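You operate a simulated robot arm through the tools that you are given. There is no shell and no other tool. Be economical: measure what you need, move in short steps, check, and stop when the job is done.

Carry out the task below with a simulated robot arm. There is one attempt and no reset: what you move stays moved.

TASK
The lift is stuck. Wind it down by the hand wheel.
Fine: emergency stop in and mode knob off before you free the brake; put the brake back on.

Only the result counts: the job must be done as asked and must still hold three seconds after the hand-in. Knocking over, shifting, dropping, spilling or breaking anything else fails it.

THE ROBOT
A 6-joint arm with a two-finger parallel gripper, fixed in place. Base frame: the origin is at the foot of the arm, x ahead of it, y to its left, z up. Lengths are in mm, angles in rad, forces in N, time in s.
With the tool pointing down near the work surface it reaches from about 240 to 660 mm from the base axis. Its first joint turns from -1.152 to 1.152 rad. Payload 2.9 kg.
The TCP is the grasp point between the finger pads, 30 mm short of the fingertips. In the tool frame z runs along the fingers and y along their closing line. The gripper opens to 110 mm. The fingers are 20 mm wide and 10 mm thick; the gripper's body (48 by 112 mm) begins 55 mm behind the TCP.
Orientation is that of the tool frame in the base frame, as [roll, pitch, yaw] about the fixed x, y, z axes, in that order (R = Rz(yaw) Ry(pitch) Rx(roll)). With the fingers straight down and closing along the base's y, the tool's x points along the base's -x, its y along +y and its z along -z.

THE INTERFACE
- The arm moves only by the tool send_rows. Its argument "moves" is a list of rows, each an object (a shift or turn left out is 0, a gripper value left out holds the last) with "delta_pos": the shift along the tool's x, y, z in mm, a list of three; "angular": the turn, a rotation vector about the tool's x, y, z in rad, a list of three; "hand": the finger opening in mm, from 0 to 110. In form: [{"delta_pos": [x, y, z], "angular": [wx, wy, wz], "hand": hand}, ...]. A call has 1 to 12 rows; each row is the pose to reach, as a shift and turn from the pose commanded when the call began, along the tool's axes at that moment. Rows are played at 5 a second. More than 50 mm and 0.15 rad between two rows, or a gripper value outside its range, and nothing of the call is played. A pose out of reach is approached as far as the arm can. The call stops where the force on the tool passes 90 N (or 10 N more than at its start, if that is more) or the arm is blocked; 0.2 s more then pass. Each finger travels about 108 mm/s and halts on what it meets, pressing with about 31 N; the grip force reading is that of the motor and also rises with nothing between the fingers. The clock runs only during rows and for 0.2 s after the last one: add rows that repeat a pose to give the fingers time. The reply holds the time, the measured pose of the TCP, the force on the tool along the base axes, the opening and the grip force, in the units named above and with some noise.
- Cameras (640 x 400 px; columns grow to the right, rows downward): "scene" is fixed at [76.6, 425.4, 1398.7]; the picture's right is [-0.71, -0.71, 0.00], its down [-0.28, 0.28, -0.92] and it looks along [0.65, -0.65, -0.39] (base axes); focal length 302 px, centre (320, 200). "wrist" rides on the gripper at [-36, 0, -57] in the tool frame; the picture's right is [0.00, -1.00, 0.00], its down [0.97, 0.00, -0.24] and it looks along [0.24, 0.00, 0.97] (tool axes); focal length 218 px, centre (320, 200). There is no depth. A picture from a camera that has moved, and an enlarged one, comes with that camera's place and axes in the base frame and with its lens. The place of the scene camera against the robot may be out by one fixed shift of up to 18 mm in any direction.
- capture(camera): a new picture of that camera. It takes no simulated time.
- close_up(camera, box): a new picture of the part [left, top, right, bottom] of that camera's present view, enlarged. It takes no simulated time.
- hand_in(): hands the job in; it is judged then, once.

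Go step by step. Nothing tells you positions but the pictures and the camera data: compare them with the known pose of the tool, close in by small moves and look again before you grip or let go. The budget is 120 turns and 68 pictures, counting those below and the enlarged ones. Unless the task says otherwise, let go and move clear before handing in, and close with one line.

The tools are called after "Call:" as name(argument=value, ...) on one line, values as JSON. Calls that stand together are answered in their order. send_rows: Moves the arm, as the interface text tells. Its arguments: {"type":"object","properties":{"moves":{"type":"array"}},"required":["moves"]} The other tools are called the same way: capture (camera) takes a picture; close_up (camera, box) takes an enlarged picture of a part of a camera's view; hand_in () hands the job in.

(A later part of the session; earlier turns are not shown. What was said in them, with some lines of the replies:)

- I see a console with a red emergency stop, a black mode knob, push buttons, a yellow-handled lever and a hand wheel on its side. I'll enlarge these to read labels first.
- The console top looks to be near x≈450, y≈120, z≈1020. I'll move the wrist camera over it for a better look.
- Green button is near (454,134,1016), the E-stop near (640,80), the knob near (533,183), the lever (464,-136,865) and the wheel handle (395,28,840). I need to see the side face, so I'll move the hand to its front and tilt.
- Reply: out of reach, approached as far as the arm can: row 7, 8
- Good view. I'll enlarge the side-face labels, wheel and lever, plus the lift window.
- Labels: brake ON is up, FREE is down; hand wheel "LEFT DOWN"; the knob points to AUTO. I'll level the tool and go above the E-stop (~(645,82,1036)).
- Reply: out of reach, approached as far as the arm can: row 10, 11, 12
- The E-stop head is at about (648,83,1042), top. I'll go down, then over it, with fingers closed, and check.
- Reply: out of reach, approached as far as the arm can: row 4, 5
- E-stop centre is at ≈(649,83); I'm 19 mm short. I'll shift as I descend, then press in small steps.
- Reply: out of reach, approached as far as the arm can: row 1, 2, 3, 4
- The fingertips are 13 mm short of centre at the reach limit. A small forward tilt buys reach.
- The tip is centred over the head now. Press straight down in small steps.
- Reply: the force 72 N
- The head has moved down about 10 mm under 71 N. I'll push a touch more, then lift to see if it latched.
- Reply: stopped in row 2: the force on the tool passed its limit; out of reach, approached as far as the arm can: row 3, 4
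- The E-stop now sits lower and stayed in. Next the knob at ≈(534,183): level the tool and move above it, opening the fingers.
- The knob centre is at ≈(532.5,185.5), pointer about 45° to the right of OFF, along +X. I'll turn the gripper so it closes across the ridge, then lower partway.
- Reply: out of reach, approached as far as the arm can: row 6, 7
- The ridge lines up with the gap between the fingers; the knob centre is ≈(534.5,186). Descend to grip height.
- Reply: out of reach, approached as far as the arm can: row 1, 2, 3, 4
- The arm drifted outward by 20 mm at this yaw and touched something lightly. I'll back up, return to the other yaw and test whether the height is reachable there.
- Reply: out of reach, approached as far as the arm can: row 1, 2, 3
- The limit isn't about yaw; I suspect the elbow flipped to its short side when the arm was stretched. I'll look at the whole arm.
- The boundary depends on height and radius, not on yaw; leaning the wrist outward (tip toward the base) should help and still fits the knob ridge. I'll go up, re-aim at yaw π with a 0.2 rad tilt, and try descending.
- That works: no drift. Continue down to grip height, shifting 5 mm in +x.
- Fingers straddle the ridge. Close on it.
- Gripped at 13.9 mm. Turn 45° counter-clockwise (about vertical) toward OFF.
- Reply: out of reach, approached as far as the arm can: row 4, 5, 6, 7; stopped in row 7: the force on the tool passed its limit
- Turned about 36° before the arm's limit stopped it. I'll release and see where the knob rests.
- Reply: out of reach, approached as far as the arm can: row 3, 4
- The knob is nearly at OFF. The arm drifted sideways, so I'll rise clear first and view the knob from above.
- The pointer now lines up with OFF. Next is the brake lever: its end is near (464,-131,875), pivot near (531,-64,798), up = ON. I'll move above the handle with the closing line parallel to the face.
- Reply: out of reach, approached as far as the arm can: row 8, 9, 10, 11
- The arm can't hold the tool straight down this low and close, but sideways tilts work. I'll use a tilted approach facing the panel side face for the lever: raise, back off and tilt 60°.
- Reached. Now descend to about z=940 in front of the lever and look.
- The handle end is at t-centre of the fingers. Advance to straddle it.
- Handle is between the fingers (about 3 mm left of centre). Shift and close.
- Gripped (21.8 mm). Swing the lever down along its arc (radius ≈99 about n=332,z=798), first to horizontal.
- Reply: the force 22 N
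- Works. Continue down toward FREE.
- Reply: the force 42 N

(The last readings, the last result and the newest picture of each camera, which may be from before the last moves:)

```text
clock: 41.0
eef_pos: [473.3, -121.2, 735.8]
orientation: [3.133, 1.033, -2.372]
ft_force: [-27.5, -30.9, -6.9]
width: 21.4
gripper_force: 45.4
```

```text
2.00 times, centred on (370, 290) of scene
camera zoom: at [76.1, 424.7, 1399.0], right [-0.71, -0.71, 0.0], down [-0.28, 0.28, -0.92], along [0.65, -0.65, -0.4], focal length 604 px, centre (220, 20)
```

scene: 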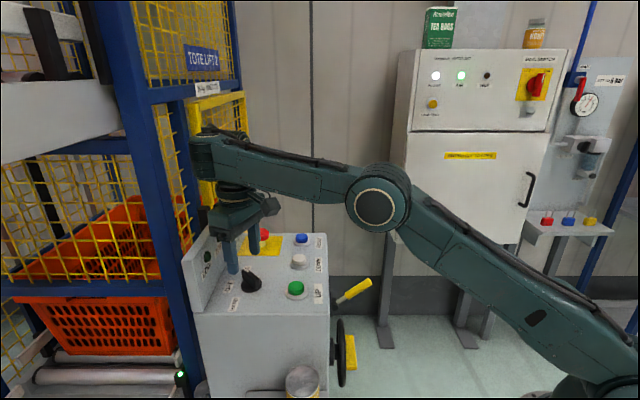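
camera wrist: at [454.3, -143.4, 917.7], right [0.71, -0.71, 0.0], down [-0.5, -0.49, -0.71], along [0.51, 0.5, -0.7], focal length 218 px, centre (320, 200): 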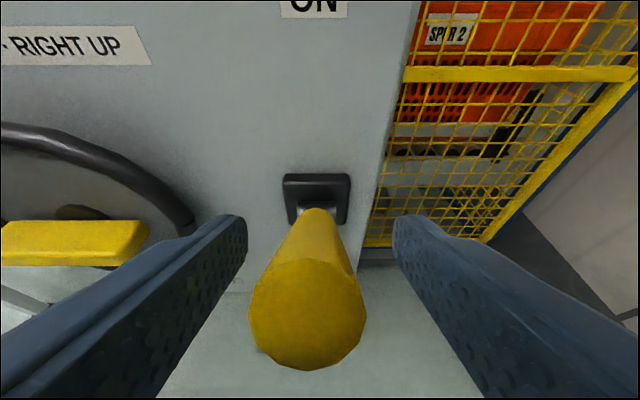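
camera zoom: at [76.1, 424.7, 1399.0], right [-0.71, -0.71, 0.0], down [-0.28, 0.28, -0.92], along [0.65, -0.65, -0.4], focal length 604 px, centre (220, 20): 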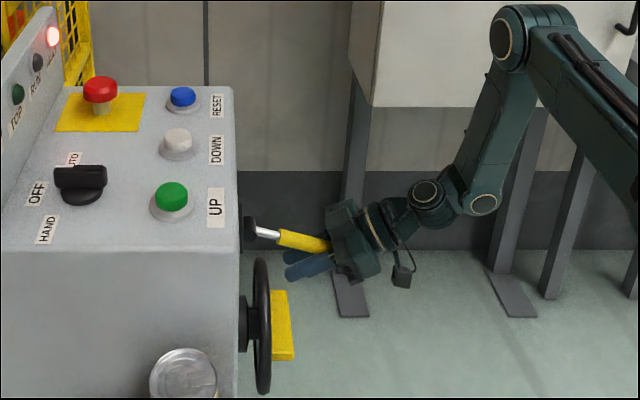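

The handle slid in the grip near θ≈-18°; perhaps that's its FREE stop. Open the fingers and look.

Call:
send_rows(moves=[{"hand": 40}, {"hand": 60}, {"delta_pos": [0, 0, -20], "hand": 70}, {"delta_pos": [0, 0, -50], "hand": 70}, {"delta_pos": [-10, 0, -80], "hand": 70}])

Call:
capture(camera="wrist")

Call:
close_up(camera="scene", box=[270, 230, 430, 330])

```text
clock: 42.2
eef_pos: [430.5, -163.2, 787.8]
orientation: [3.14, 1.038, -2.36]
ft_force: [-0.3, -0.3, -1.0]
width: 70.1
gripper_force: 0.1
```

```text
27 pictures are left
camera wrist: at [409.6, -184.6, 847.3], right [0.71, -0.71, 0.0], down [-0.5, -0.49, -0.71], along [0.51, 0.5, -0.7], focal length 218 px, centre (320, 200)
```

wrist: 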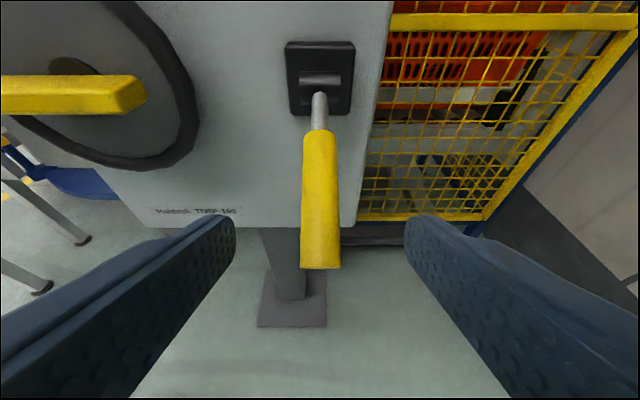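

```text
4.00 times, centred on (350, 280) of scene
camera zoom: at [76.6, 425.4, 1398.7], right [-0.71, -0.71, 0.0], down [-0.28, 0.28, -0.92], along [0.65, -0.65, -0.39], focal length 1207 px, centre (200, -120)
```

zoom: 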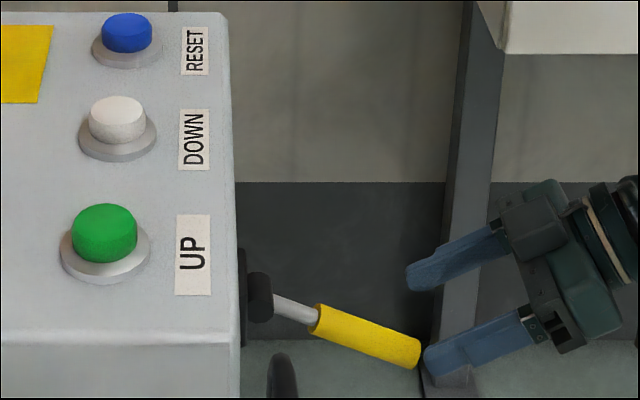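

The lever rests at about -20°. I'll check that it is at its lower stop by pushing down on the handle with closed fingers.

Call:
send_rows(moves=[{"delta_pos": [-20, 0, -12], "hand": 30}, {"delta_pos": [-43, -1, -25], "hand": 0}, {"delta_pos": [-57, -1, 0], "hand": 0}, {"delta_pos": [-71, -1, 23], "hand": 0}, {"delta_pos": [-54, -1, 33], "hand": 0}, {"delta_pos": [-37, -1, 43], "hand": 0}, {"delta_pos": [-28, -1, 48], "hand": 0}, {"delta_pos": [-20, -1, 53], "hand": 0}, {"delta_pos": [-11, -1, 58], "hand": 0}, {"delta_pos": [-4, -1, 62], "hand": 0}, {"delta_pos": [2, -1, 66], "hand": 0}])

Call:
close_up(camera="scene", box=[270, 230, 430, 330])

```text
clock: 43.8
eef_pos: [471.6, -125.5, 802.2]
orientation: [-3.136, 1.068, -2.351]
ft_force: [-12.4, -4.9, 13.5]
width: 0.1
gripper_force: 31.0
stopped in row 8: the force on the tool passed its limit (the readings are from after the stop); the commanded pose is now the measured one
```

```text
4.00 times, centred on (350, 280) of scene
camera zoom: at [76.1, 425.3, 1398.8], right [-0.71, -0.71, 0.0], down [-0.28, 0.28, -0.92], along [0.65, -0.65, -0.39], focal length 1207 px, centre (200, -120)
```

zoom: 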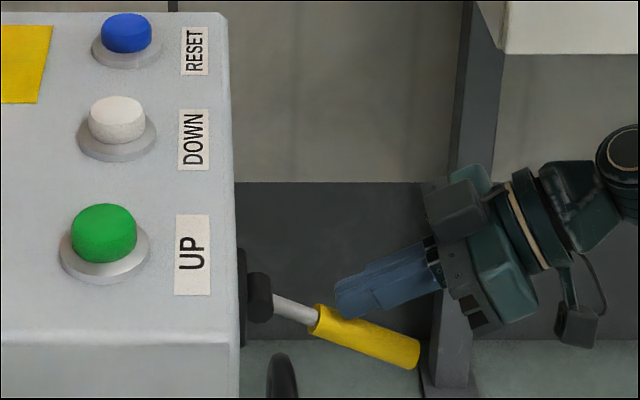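

The lever didn't yield to 90 N: it's at the FREE stop. Now back off and move in front of the wheel.

Call:
send_rows(moves=[{"delta_pos": [-8, 0, -27]}, {"delta_pos": [-20, 0, -68]}, {"delta_pos": [-34, 0, -104]}, {"delta_pos": [-34, 40, -104], "hand": 70}, {"delta_pos": [-34, 81, -104], "hand": 70}, {"delta_pos": [-34, 121, -104], "hand": 70}, {"delta_pos": [-34, 162, -104], "hand": 70}, {"delta_pos": [-34, 162, -104], "hand": 70}])

Call:
capture(camera="wrist")

```text
clock: 45.6
eef_pos: [305.1, -63.1, 879.5]
orientation: [-3.136, 1.064, -2.354]
ft_force: [0.1, -0.6, 0.1]
width: 70.2
gripper_force: 0.0
```

```text
24 pictures are left
camera wrist: at [283.0, -85.5, 938.0], right [0.71, -0.71, 0.0], down [-0.48, -0.48, -0.73], along [0.52, 0.52, -0.68], focal length 218 px, centre (320, 200)
```

wrist: 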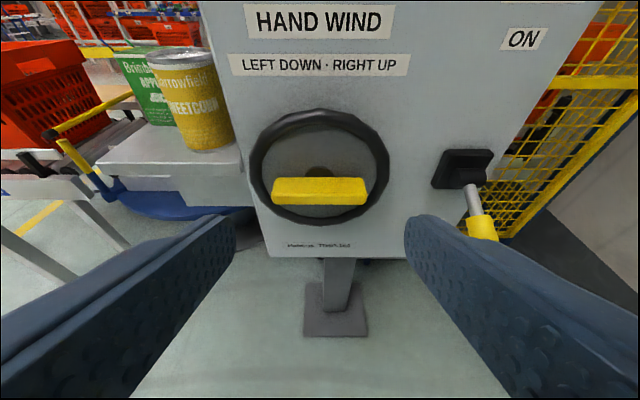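

Good view: bar centre ≈ (n=290, t=260, z≈812), axis z≈815. Now pitch the tool horizontal here, then roll +90° so the fingers close vertically.

Call:
send_rows(moves=[{"angular": [0, -0.13, 0]}, {"angular": [0, -0.26, 0]}, {"angular": [0, -0.39, 0]}, {"angular": [0, -0.507, 0]}, {"angular": [0, -0.507, 0]}])

Call:
send_rows(moves=[{"angular": [0, 0, 0.14]}, {"angular": [0, 0, 0.28]}, {"angular": [0, 0, 0.42]}, {"angular": [0, 0, 0.56]}, {"angular": [0, 0, 0.7]}, {"angular": [0, 0, 0.84]}, {"angular": [0, 0, 0.98]}, {"angular": [0, 0, 1.12]}, {"angular": [0, 0, 1.26]}, {"angular": [0, 0, 1.4]}, {"angular": [0, 0, 1.54]}, {"angular": [0, 0, 1.571]}])

```text
clock: 46.8
eef_pos: [309.6, -60.0, 879.2]
orientation: [-0.606, 1.567, 0.181]
ft_force: [-0.4, -0.2, -1.2]
width: 69.9
gripper_force: 0.0
out of reach, approached as far as the arm can: row 4, 5
```

```text
clock: 49.4
eef_pos: [310.1, -61.0, 879.7]
orientation: [1.568, 0.001, 2.356]
ft_force: [0.2, -0.7, 0.4]
width: 70.1
gripper_force: 0.0
```

Horizontal and rolled with fingers closing vertically. Lower to the axis height and look before advancing.

Call:
send_rows(moves=[{"delta_pos": [1, -33, 0]}, {"delta_pos": [2, -66, 0]}, {"delta_pos": [2, -66, 30]}, {"delta_pos": [2, -66, 30]}])

Call:
capture(camera="wrist")

Call:
close_up(camera="scene", box=[250, 250, 490, 400])

```text
clock: 50.4
eef_pos: [329.1, -37.0, 812.8]
orientation: [1.569, 0.002, 2.355]
ft_force: [0.3, 0.4, 0.1]
width: 70.1
gripper_force: 0.0
```

```text
23 pictures are left
camera wrist: at [315.5, -103.1, 812.6], right [0.0, 0.0, -1.0], down [-0.86, 0.52, 0.0], along [0.52, 0.86, 0.0], focal length 218 px, centre (320, 200)
```

wrist: 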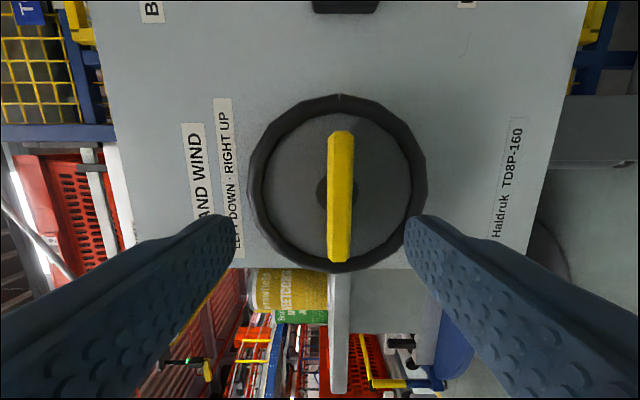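

```text
2.67 times, centred on (370, 325) of scene
camera zoom: at [76.6, 425.4, 1398.7], right [-0.71, -0.71, 0.0], down [-0.28, 0.28, -0.92], along [0.65, -0.65, -0.39], focal length 805 px, centre (187, -133)
```

zoom: 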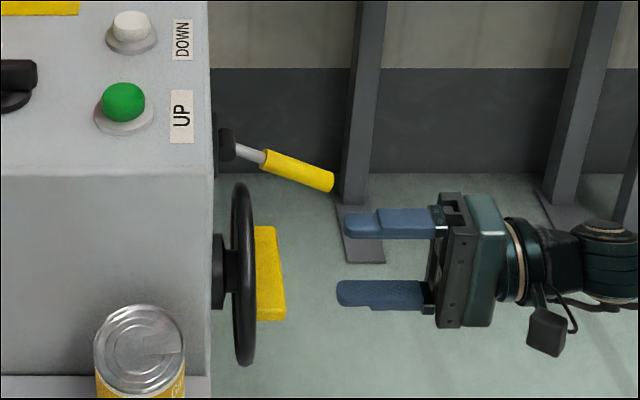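

The bar is about 13 mm lower than the tool axis: axis at z≈800, t≈261. Correct and advance so the tips overlap the bar by ~18 mm.

Call:
send_rows(moves=[{"delta_pos": [-2, -13, 0]}, {"delta_pos": [-2, -13, 35]}, {"delta_pos": [-2, -13, 60]}, {"delta_pos": [-2, -13, 71]}, {"delta_pos": [-2, -13, 71]}])

Call:
capture(camera="wrist")

Call:
close_up(camera="scene", box=[250, 250, 490, 400])

```text
clock: 51.6
eef_pos: [327.9, -22.0, 801.8]
orientation: [1.571, 0.002, 2.357]
ft_force: [0.1, -0.6, -0.2]
width: 70.0
gripper_force: 0.0
out of reach, approached as far as the arm can: row 2, 3, 4, 5
```

```text
21 pictures are left
camera wrist: at [313.9, -88.1, 800.4], right [0.0, 0.0, -1.0], down [-0.86, 0.52, 0.0], along [0.52, 0.86, 0.0], focal length 218 px, centre (320, 200)
```

wrist: 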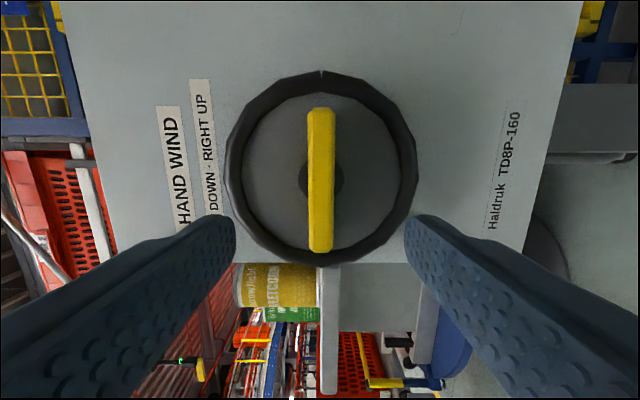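

```text
2.67 times, centred on (370, 325) of scene
camera zoom: at [76.6, 425.4, 1398.7], right [-0.71, -0.71, 0.0], down [-0.28, 0.28, -0.92], along [0.65, -0.65, -0.39], focal length 805 px, centre (187, -133)
```

zoom: 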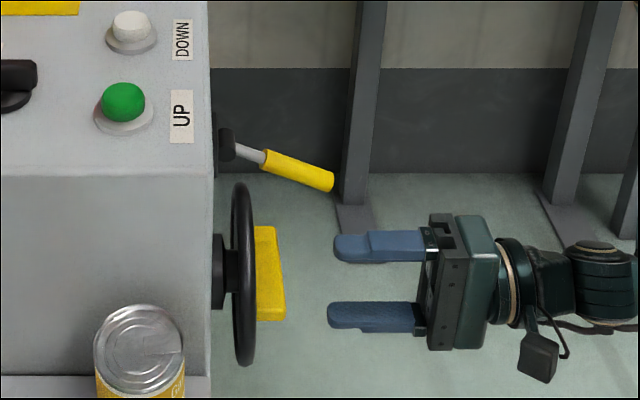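

Straight-on horizontal reach ends here at n≈216. Instead I'll crank the bar with closed fingertips, tool yawed ~20° further sideways, which should reach. Rotate and close first.

Call:
send_rows(moves=[{"angular": [0, 0.12, 0], "hand": 30}, {"angular": [0, 0.24, 0], "hand": 0}, {"angular": [0, 0.35, 0], "hand": 0}, {"angular": [0, 0.35, 0], "hand": 0}])

```text
clock: 52.6
eef_pos: [326.9, -21.9, 802.8]
orientation: [1.571, 0.002, 2.707]
ft_force: [0.1, -0.2, 0.5]
width: 0.0
gripper_force: 31.0
```

Call:
send_rows(moves=[{"delta_pos": [0, 20, 0]}, {"delta_pos": [-4, 37, 15]}, {"delta_pos": [-9, 37, 38]}, {"delta_pos": [-13.7, 37, 57.8]}, {"delta_pos": [-13.7, 37, 57.8]}])

Call:
capture(camera="wrist")

```text
clock: 53.8
eef_pos: [353.7, 22.0, 838.8]
orientation: [1.575, 0.002, 2.706]
ft_force: [-0.2, 0.9, -0.2]
width: 0.0
gripper_force: 31.4
out of reach, approached as far as the arm can: row 4, 5
```

```text
19 pictures are left
camera wrist: at [361.6, -43.3, 838.1], right [0.0, -0.01, -1.0], down [-0.98, 0.19, 0.0], along [0.19, 0.98, -0.01], focal length 218 px, centre (320, 200)
```

wrist: 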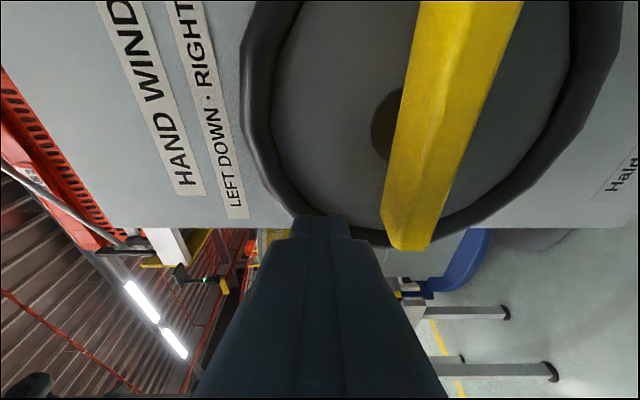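

Near the limit again; a bit more yaw (80°) should cover the whole crank circle. Rotate more, then move in to the starting point above the bar's left end.

Call:
send_rows(moves=[{"delta_pos": [0, 0, -5], "angular": [0, 0.13, 0]}, {"delta_pos": [0, 0, -5], "angular": [0, 0.26, 0]}, {"delta_pos": [0, 0, -5], "angular": [0, 0.26, 0]}])

Call:
send_rows(moves=[{"delta_pos": [-9, 0, -5]}, {"delta_pos": [-20, -5, 5]}, {"delta_pos": [-20, -9, 9]}, {"delta_pos": [-20, -9, 9]}])

```text
clock: 54.6
eef_pos: [341.3, 21.2, 836.9]
orientation: [1.578, 0.001, 2.966]
ft_force: [-0.5, -0.6, -0.1]
width: 0.1
gripper_force: 30.9
out of reach, approached as far as the arm can: row 2, 3
```

```text
clock: 55.6
eef_pos: [344.2, 27.3, 828.0]
orientation: [1.578, 0.001, 2.966]
ft_force: [0.2, 0.2, 0.0]
width: 0.0
gripper_force: 30.4
out of reach, approached as far as the arm can: row 1, 2, 3, 4
```

This branch won't reach in; the 30°-below-horizontal tilt had no reach trouble at the lever. Back out and return to that posture.

Call:
send_rows(moves=[{"delta_pos": [3, 10, -30]}, {"delta_pos": [8, 30, -60]}, {"delta_pos": [16, 52, -89], "angular": [0, -0.12, 0]}, {"delta_pos": [16, 52, -89], "angular": [0, -0.24, 0]}, {"delta_pos": [16, 52, -89], "angular": [0, -0.36, 0]}, {"delta_pos": [16, 52, -89], "angular": [0, -0.48, 0]}, {"delta_pos": [16, 52, -89], "angular": [0, -0.61, 0]}, {"delta_pos": [16, 52, -89], "angular": [0, -0.61, 0]}])

Call:
send_rows(moves=[{"angular": [0, 0, -0.14]}, {"angular": [0, 0, -0.28]}, {"angular": [0, 0, -0.42]}, {"angular": [0, 0, -0.56]}, {"angular": [0, 0, -0.7]}, {"angular": [0, 0, -0.84]}, {"angular": [0, 0, -0.98]}, {"angular": [0, 0, -1.12]}, {"angular": [0, 0, -1.26]}, {"angular": [0, 0, -1.4]}, {"angular": [0, 0, -1.54]}, {"angular": [0, 0, -1.571]}])

Call:
send_rows(moves=[{"angular": [0, 0.13, 0]}, {"angular": [0, 0.26, 0]}, {"angular": [0, 0.39, 0]}, {"angular": [0, 0.52, 0]}, {"angular": [0, 0.52, 0]}])

```text
clock: 57.4
eef_pos: [313.1, -59.2, 881.4]
orientation: [1.57, 0.001, 2.355]
ft_force: [0.0, 0.0, -0.5]
width: 0.0
gripper_force: 30.9
out of reach, approached as far as the arm can: row 2
```

```text
clock: 60.0
eef_pos: [311.7, -57.8, 880.1]
orientation: [-1.097, 1.568, -0.313]
ft_force: [0.4, 0.1, 0.6]
width: 0.2
gripper_force: 30.5
```

```text
clock: 61.2
eef_pos: [311.0, -57.2, 879.8]
orientation: [-3.137, 1.051, -2.355]
ft_force: [-0.4, -0.4, -0.4]
width: 0.0
gripper_force: 31.2
```

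Call:
send_rows(moves=[{"delta_pos": [-12, 9, 28]}, {"delta_pos": [-24, 18, 56]}, {"delta_pos": [-36, 28, 83]}, {"delta_pos": [-36, 28, 83]}])

```text
clock: 62.2
eef_pos: [354.5, 25.0, 869.8]
orientation: [-3.14, 1.053, -2.355]
ft_force: [-0.4, 0.8, -0.1]
width: 0.0
gripper_force: 30.4
```

Reached freely. Now move to just above the bar's left end and start cranking it down (counter-clockwise, "left").

Call:
send_rows(moves=[{"delta_pos": [10, -2.3, 12]}, {"delta_pos": [18.6, -2.3, 21.8]}, {"delta_pos": [22.9, 2.6, 24.2]}, {"delta_pos": [27.8, 6.6, 27.1]}, {"delta_pos": [33.3, 9.6, 30.2]}, {"delta_pos": [39.2, 11.4, 33.6]}, {"delta_pos": [45.2, 12, 37]}, {"delta_pos": [51.2, 11.4, 40.4]}, {"delta_pos": [57.1, 9.6, 43.8]}, {"delta_pos": [62.5, 6.6, 46.9]}])

Call:
capture(camera="wrist")

```text
clock: 64.4
eef_pos: [357.8, 38.0, 792.2]
orientation: [-3.142, 1.052, -2.354]
ft_force: [-1.5, 2.6, 6.1]
width: 0.1
gripper_force: 30.9
```

```text
18 pictures are left
camera wrist: at [336.5, 16.7, 850.7], right [0.71, -0.71, 0.0], down [-0.49, -0.49, -0.72], along [0.51, 0.51, -0.69], focal length 218 px, centre (320, 200)
```

wrist: 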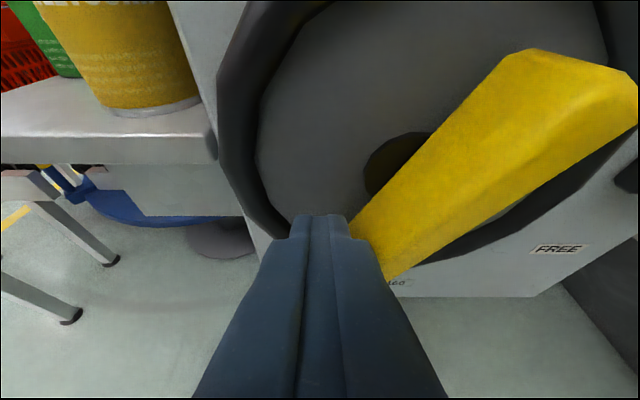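

The wheel turns easily. Continue the circle through the bottom and up the right side.

Call:
send_rows(moves=[{"delta_pos": [4.9, -4, 2.8]}, {"delta_pos": [9.2, -8.9, 5.3]}, {"delta_pos": [12.7, -14.6, 7.2]}, {"delta_pos": [15.3, -21, 8.7]}, {"delta_pos": [16.8, -27.7, 9.6]}, {"delta_pos": [17.4, -34.6, 9.9]}, {"delta_pos": [16.8, -41.6, 9.6]}, {"delta_pos": [15.3, -48.3, 8.7]}, {"delta_pos": [12.7, -54.6, 7.2]}, {"delta_pos": [9.2, -60.4, 5.3]}, {"delta_pos": [4.9, -65.3, 2.8]}, {"delta_pos": [0, -69.3, 0]}])

Call:
capture(camera="wrist")

Call:
close_up(camera="scene", box=[0, 0, 360, 400])

```text
clock: 67.0
eef_pos: [406.8, -12.2, 793.7]
orientation: [-3.136, 1.052, -2.353]
ft_force: [-3.4, -0.5, -10.5]
width: 0.0
gripper_force: 31.6
```

```text
17 pictures are left
camera wrist: at [385.5, -34.0, 851.5], right [0.71, -0.71, 0.0], down [-0.49, -0.49, -0.72], along [0.51, 0.51, -0.69], focal length 218 px, centre (320, 200)
```

wrist: 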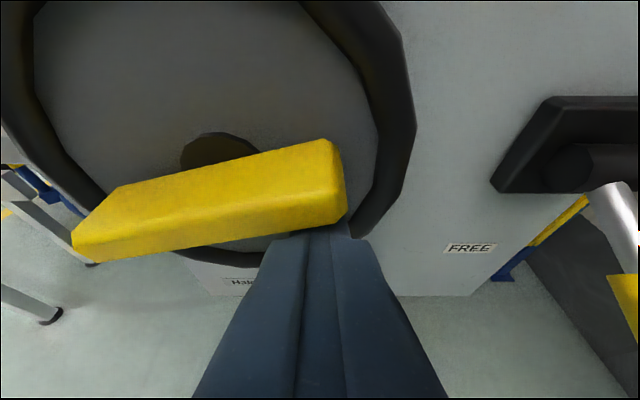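

```text
1.00 times, centred on (180, 200) of scene
camera zoom: at [76.6, 425.4, 1398.7], right [-0.71, -0.71, 0.0], down [-0.28, 0.28, -0.92], along [0.65, -0.65, -0.39], focal length 302 px, centre (460, 200)
```

zoom: 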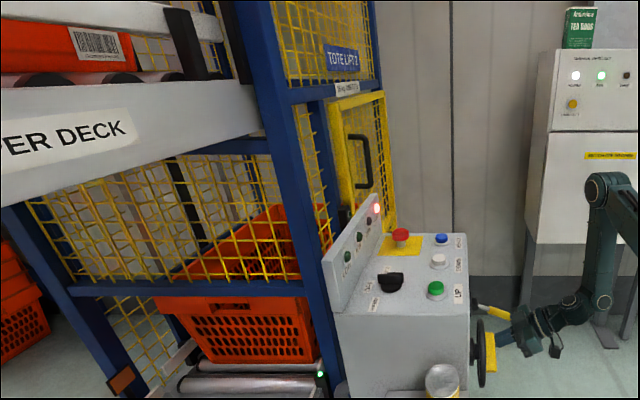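

Half a turn is done with little force and the tote seems to have dropped slightly. Continue with larger steps.

Call:
send_rows(moves=[{"delta_pos": [-11.3, -4.8, -6.4]}, {"delta_pos": [-23.4, -4.8, -13.4]}, {"delta_pos": [-34.7, 0, -19.8]}, {"delta_pos": [-43.9, 8.9, -25.1]}, {"delta_pos": [-50, 21, -28.6]}, {"delta_pos": [-52.1, 34.6, -29.8]}, {"delta_pos": [-50, 48.3, -28.6]}, {"delta_pos": [-43.9, 60.4, -25.1]}, {"delta_pos": [-34.7, 69.3, -19.8]}, {"delta_pos": [-23.3, 74, -13.3]}, {"delta_pos": [-11.4, 74, -6.5]}, {"delta_pos": [0, 69.3, 0]}])

Call:
capture(camera="scene")

```text
clock: 69.6
eef_pos: [356.9, 38.4, 793.1]
orientation: [-3.141, 1.052, -2.353]
ft_force: [-1.2, 3.0, 3.9]
width: 0.0
gripper_force: 30.9
```

```text
15 pictures are left
```

scene: 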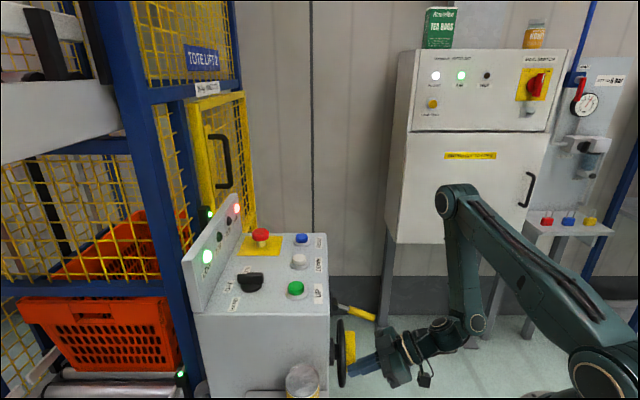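

The green LOW lamp is lit. Enlarge to confirm the lamp and carriage level.

Call:
close_up(camera="scene", box=[0, 190, 320, 400])

Call:
capture(camera="wrist")

```text
1.90 times, centred on (160, 295) of scene
camera zoom: at [76.5, 425.5, 1398.7], right [-0.71, -0.71, 0.0], down [-0.28, 0.28, -0.92], along [0.65, -0.65, -0.39], focal length 575 px, centre (625, 19)
```

zoom: 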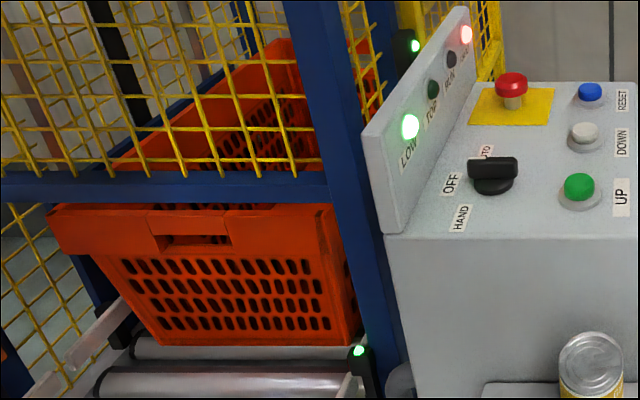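

```text
13 pictures are left
camera wrist: at [335.2, 16.5, 851.2], right [0.71, -0.71, 0.0], down [-0.49, -0.49, -0.72], along [0.51, 0.51, -0.69], focal length 218 px, centre (320, 200)
```

wrist: 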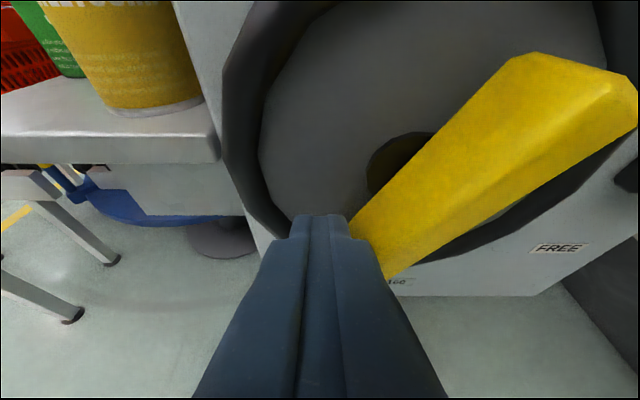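

LOW is lit and the carriage has arrived. Now withdraw from the wheel and go back to the brake lever.

Call:
send_rows(moves=[{"delta_pos": [0, 0, -40]}, {"delta_pos": [0, 0, -90]}, {"delta_pos": [0, -40, -100]}, {"delta_pos": [0, -80, -110], "hand": 30}, {"delta_pos": [0, -120, -110], "hand": 60}, {"delta_pos": [0, -160, -110], "hand": 60}, {"delta_pos": [0, -196, -110], "hand": 60}, {"delta_pos": [0, -196, -110], "hand": 60}])

Call:
capture(camera="wrist")

```text
clock: 71.4
eef_pos: [428.6, -169.0, 846.6]
orientation: [-3.14, 1.05, -2.355]
ft_force: [0.8, -0.1, -0.7]
width: 60.0
gripper_force: 0.1
```

```text
12 pictures are left
camera wrist: at [407.0, -191.2, 906.2], right [0.71, -0.71, 0.0], down [-0.49, -0.49, -0.72], along [0.51, 0.51, -0.69], focal length 218 px, centre (320, 200)
```

wrist: 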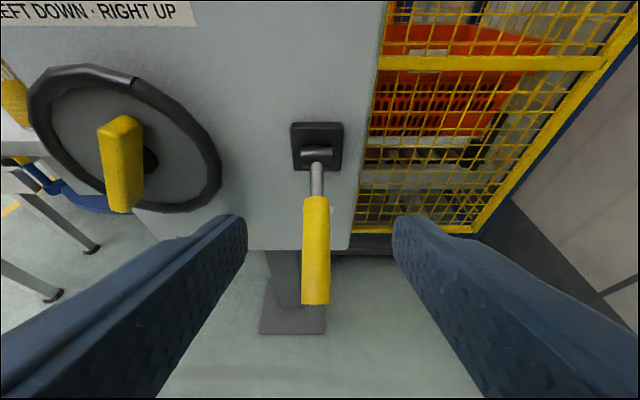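

Approach the handle again (grip point ≈ n=240, z=763) and close on it.

Call:
send_rows(moves=[{"delta_pos": [15, 1.5, 30]}, {"delta_pos": [30, 1.5, 60]}, {"delta_pos": [44.3, 1.5, 90.3]}, {"delta_pos": [44.3, 1.5, 90.3]}, {"delta_pos": [44.3, 1.5, 90.3], "hand": 30}, {"delta_pos": [44.3, 1.5, 90.3], "hand": 0}, {"delta_pos": [44.3, 1.5, 90.3], "hand": 0}])

Call:
close_up(camera="scene", box=[190, 200, 450, 380])

```text
clock: 73.0
eef_pos: [466.5, -126.5, 764.2]
orientation: [-3.139, 1.051, -2.355]
ft_force: [-1.0, 3.6, -2.3]
width: 21.9
gripper_force: 45.0
```

```text
2.22 times, centred on (320, 290) of scene
camera zoom: at [76.6, 425.5, 1398.7], right [-0.71, -0.71, 0.0], down [-0.28, 0.28, -0.92], along [0.65, -0.65, -0.39], focal length 670 px, centre (320, 0)
```

zoom: 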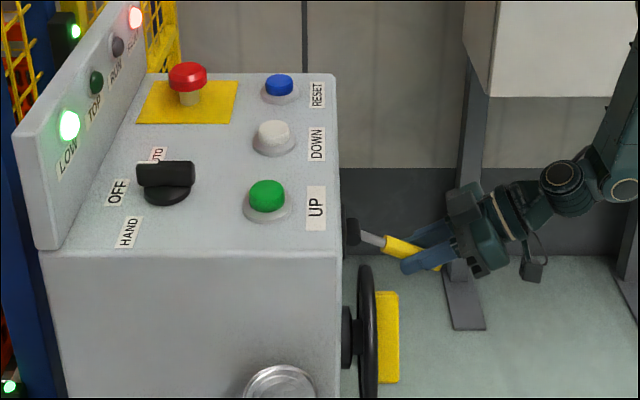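

Gripped (21.9 mm). Swing the lever back up along the arc to ON.

Call:
send_rows(moves=[{"delta_pos": [-6.2, 0, -6.4]}, {"delta_pos": [-12.4, 0, -12.3]}, {"delta_pos": [-19.4, 0, -17.5]}, {"delta_pos": [-26.4, 0, -22]}, {"delta_pos": [-34, 0, -26]}, {"delta_pos": [-41.8, 0, -29]}, {"delta_pos": [-50, 0, -31.5]}, {"delta_pos": [-58.3, 0, -33.3]}, {"delta_pos": [-66.8, 0, -34.5]}, {"delta_pos": [-75.2, 0, -34.8]}, {"delta_pos": [-87.1, 0, -34]}, {"delta_pos": [-93.8, 0, -32.9]}])

Call:
close_up(camera="scene", box=[270, 200, 470, 400])

```text
clock: 75.6
eef_pos: [483.4, -115.1, 863.9]
orientation: [-3.124, 1.056, -2.344]
ft_force: [1.7, -1.5, 3.5]
width: 0.2
gripper_force: 37.8
```

```text
2.00 times, centred on (370, 300) of scene
camera zoom: at [76.6, 425.4, 1398.7], right [-0.71, -0.71, 0.0], down [-0.28, 0.28, -0.92], along [0.65, -0.65, -0.39], focal length 604 px, centre (220, 0)
```

zoom: 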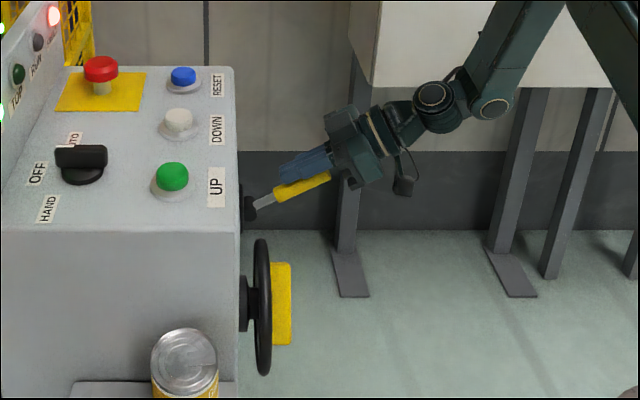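

The handle slipped out about 15° short of ON. I'll go round under it with closed fingers and push it up.

Call:
send_rows(moves=[{"delta_pos": [0, 1, -45], "hand": 0}, {"delta_pos": [0, 2, -80]}, {"delta_pos": [0, 2, -110]}, {"delta_pos": [31, 2, -92]}, {"delta_pos": [62, 2, -75]}, {"delta_pos": [93, 2, -57]}, {"delta_pos": [124, 2, -39]}, {"delta_pos": [107, 2, -20]}, {"delta_pos": [90, 2, 0]}, {"delta_pos": [74, 2, 18.7]}, {"delta_pos": [74, 2, 18.7]}])

Call:
close_up(camera="scene", box=[270, 200, 470, 400])

```text
clock: 78.0
eef_pos: [463.9, -127.6, 787.7]
orientation: [-3.138, 1.053, -2.353]
ft_force: [0.7, 0.5, -0.4]
width: 0.0
gripper_force: 37.9
```

```text
2.00 times, centred on (370, 300) of scene
camera zoom: at [76.6, 425.4, 1398.7], right [-0.71, -0.71, 0.0], down [-0.28, 0.28, -0.92], along [0.65, -0.65, -0.39], focal length 604 px, centre (220, 0)
```

zoom: 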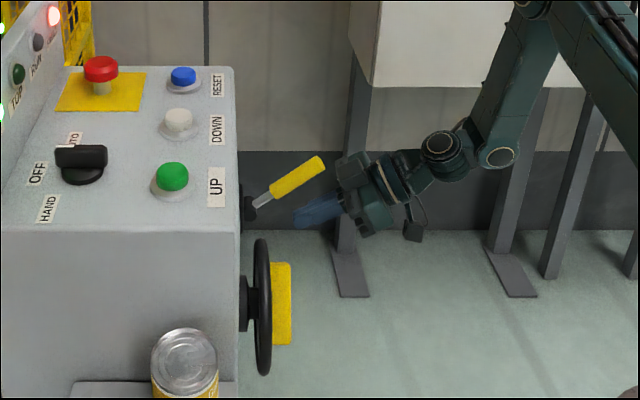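

The lever sprang up into its original ON position by itself. Withdraw straight out and do a final check.

Call:
send_rows(moves=[{"delta_pos": [20, 0, -35]}, {"delta_pos": [40, 0, -69]}, {"delta_pos": [40, 0, -110]}, {"delta_pos": [20, 0, -130]}, {"delta_pos": [20, 0, -130]}])

Call:
capture(camera="wrist")

Call:
close_up(camera="scene", box=[120, 190, 400, 400])

```text
clock: 79.2
eef_pos: [378.0, -216.5, 834.8]
orientation: [-3.139, 1.053, -2.355]
ft_force: [-0.8, -0.8, 0.2]
width: 0.0
gripper_force: 37.8
```

```text
8 pictures are left
camera wrist: at [357.4, -237.4, 894.1], right [0.71, -0.71, 0.0], down [-0.49, -0.49, -0.72], along [0.51, 0.51, -0.69], focal length 218 px, centre (320, 200)
```

wrist: 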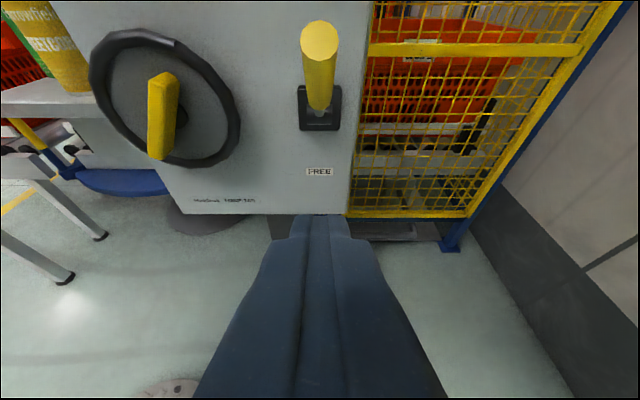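

```text
1.90 times, centred on (260, 295) of scene
camera zoom: at [76.6, 425.4, 1398.7], right [-0.71, -0.71, 0.0], down [-0.28, 0.28, -0.92], along [0.65, -0.65, -0.39], focal length 575 px, centre (434, 19)
```

zoom: 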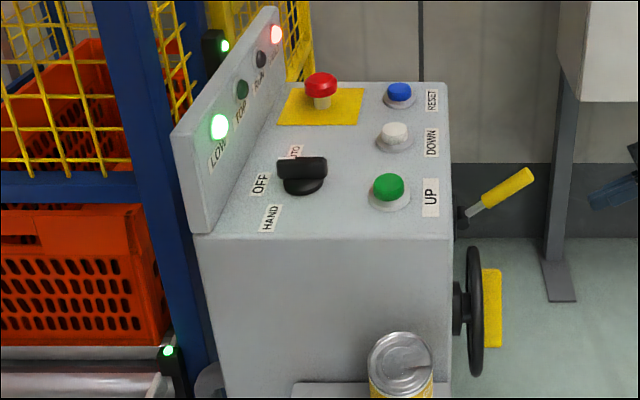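

The LOW lamp is lit, the E-stop is in, the knob is at OFF, the brake lever is back up at ON, and the arm is clear. Handing in.

Call:
hand_in()

```text
The job is handed in.
```

The lift is wound down, with the LOW lamp lit; the emergency stop is in, the mode knob is at OFF and the brake is back on.
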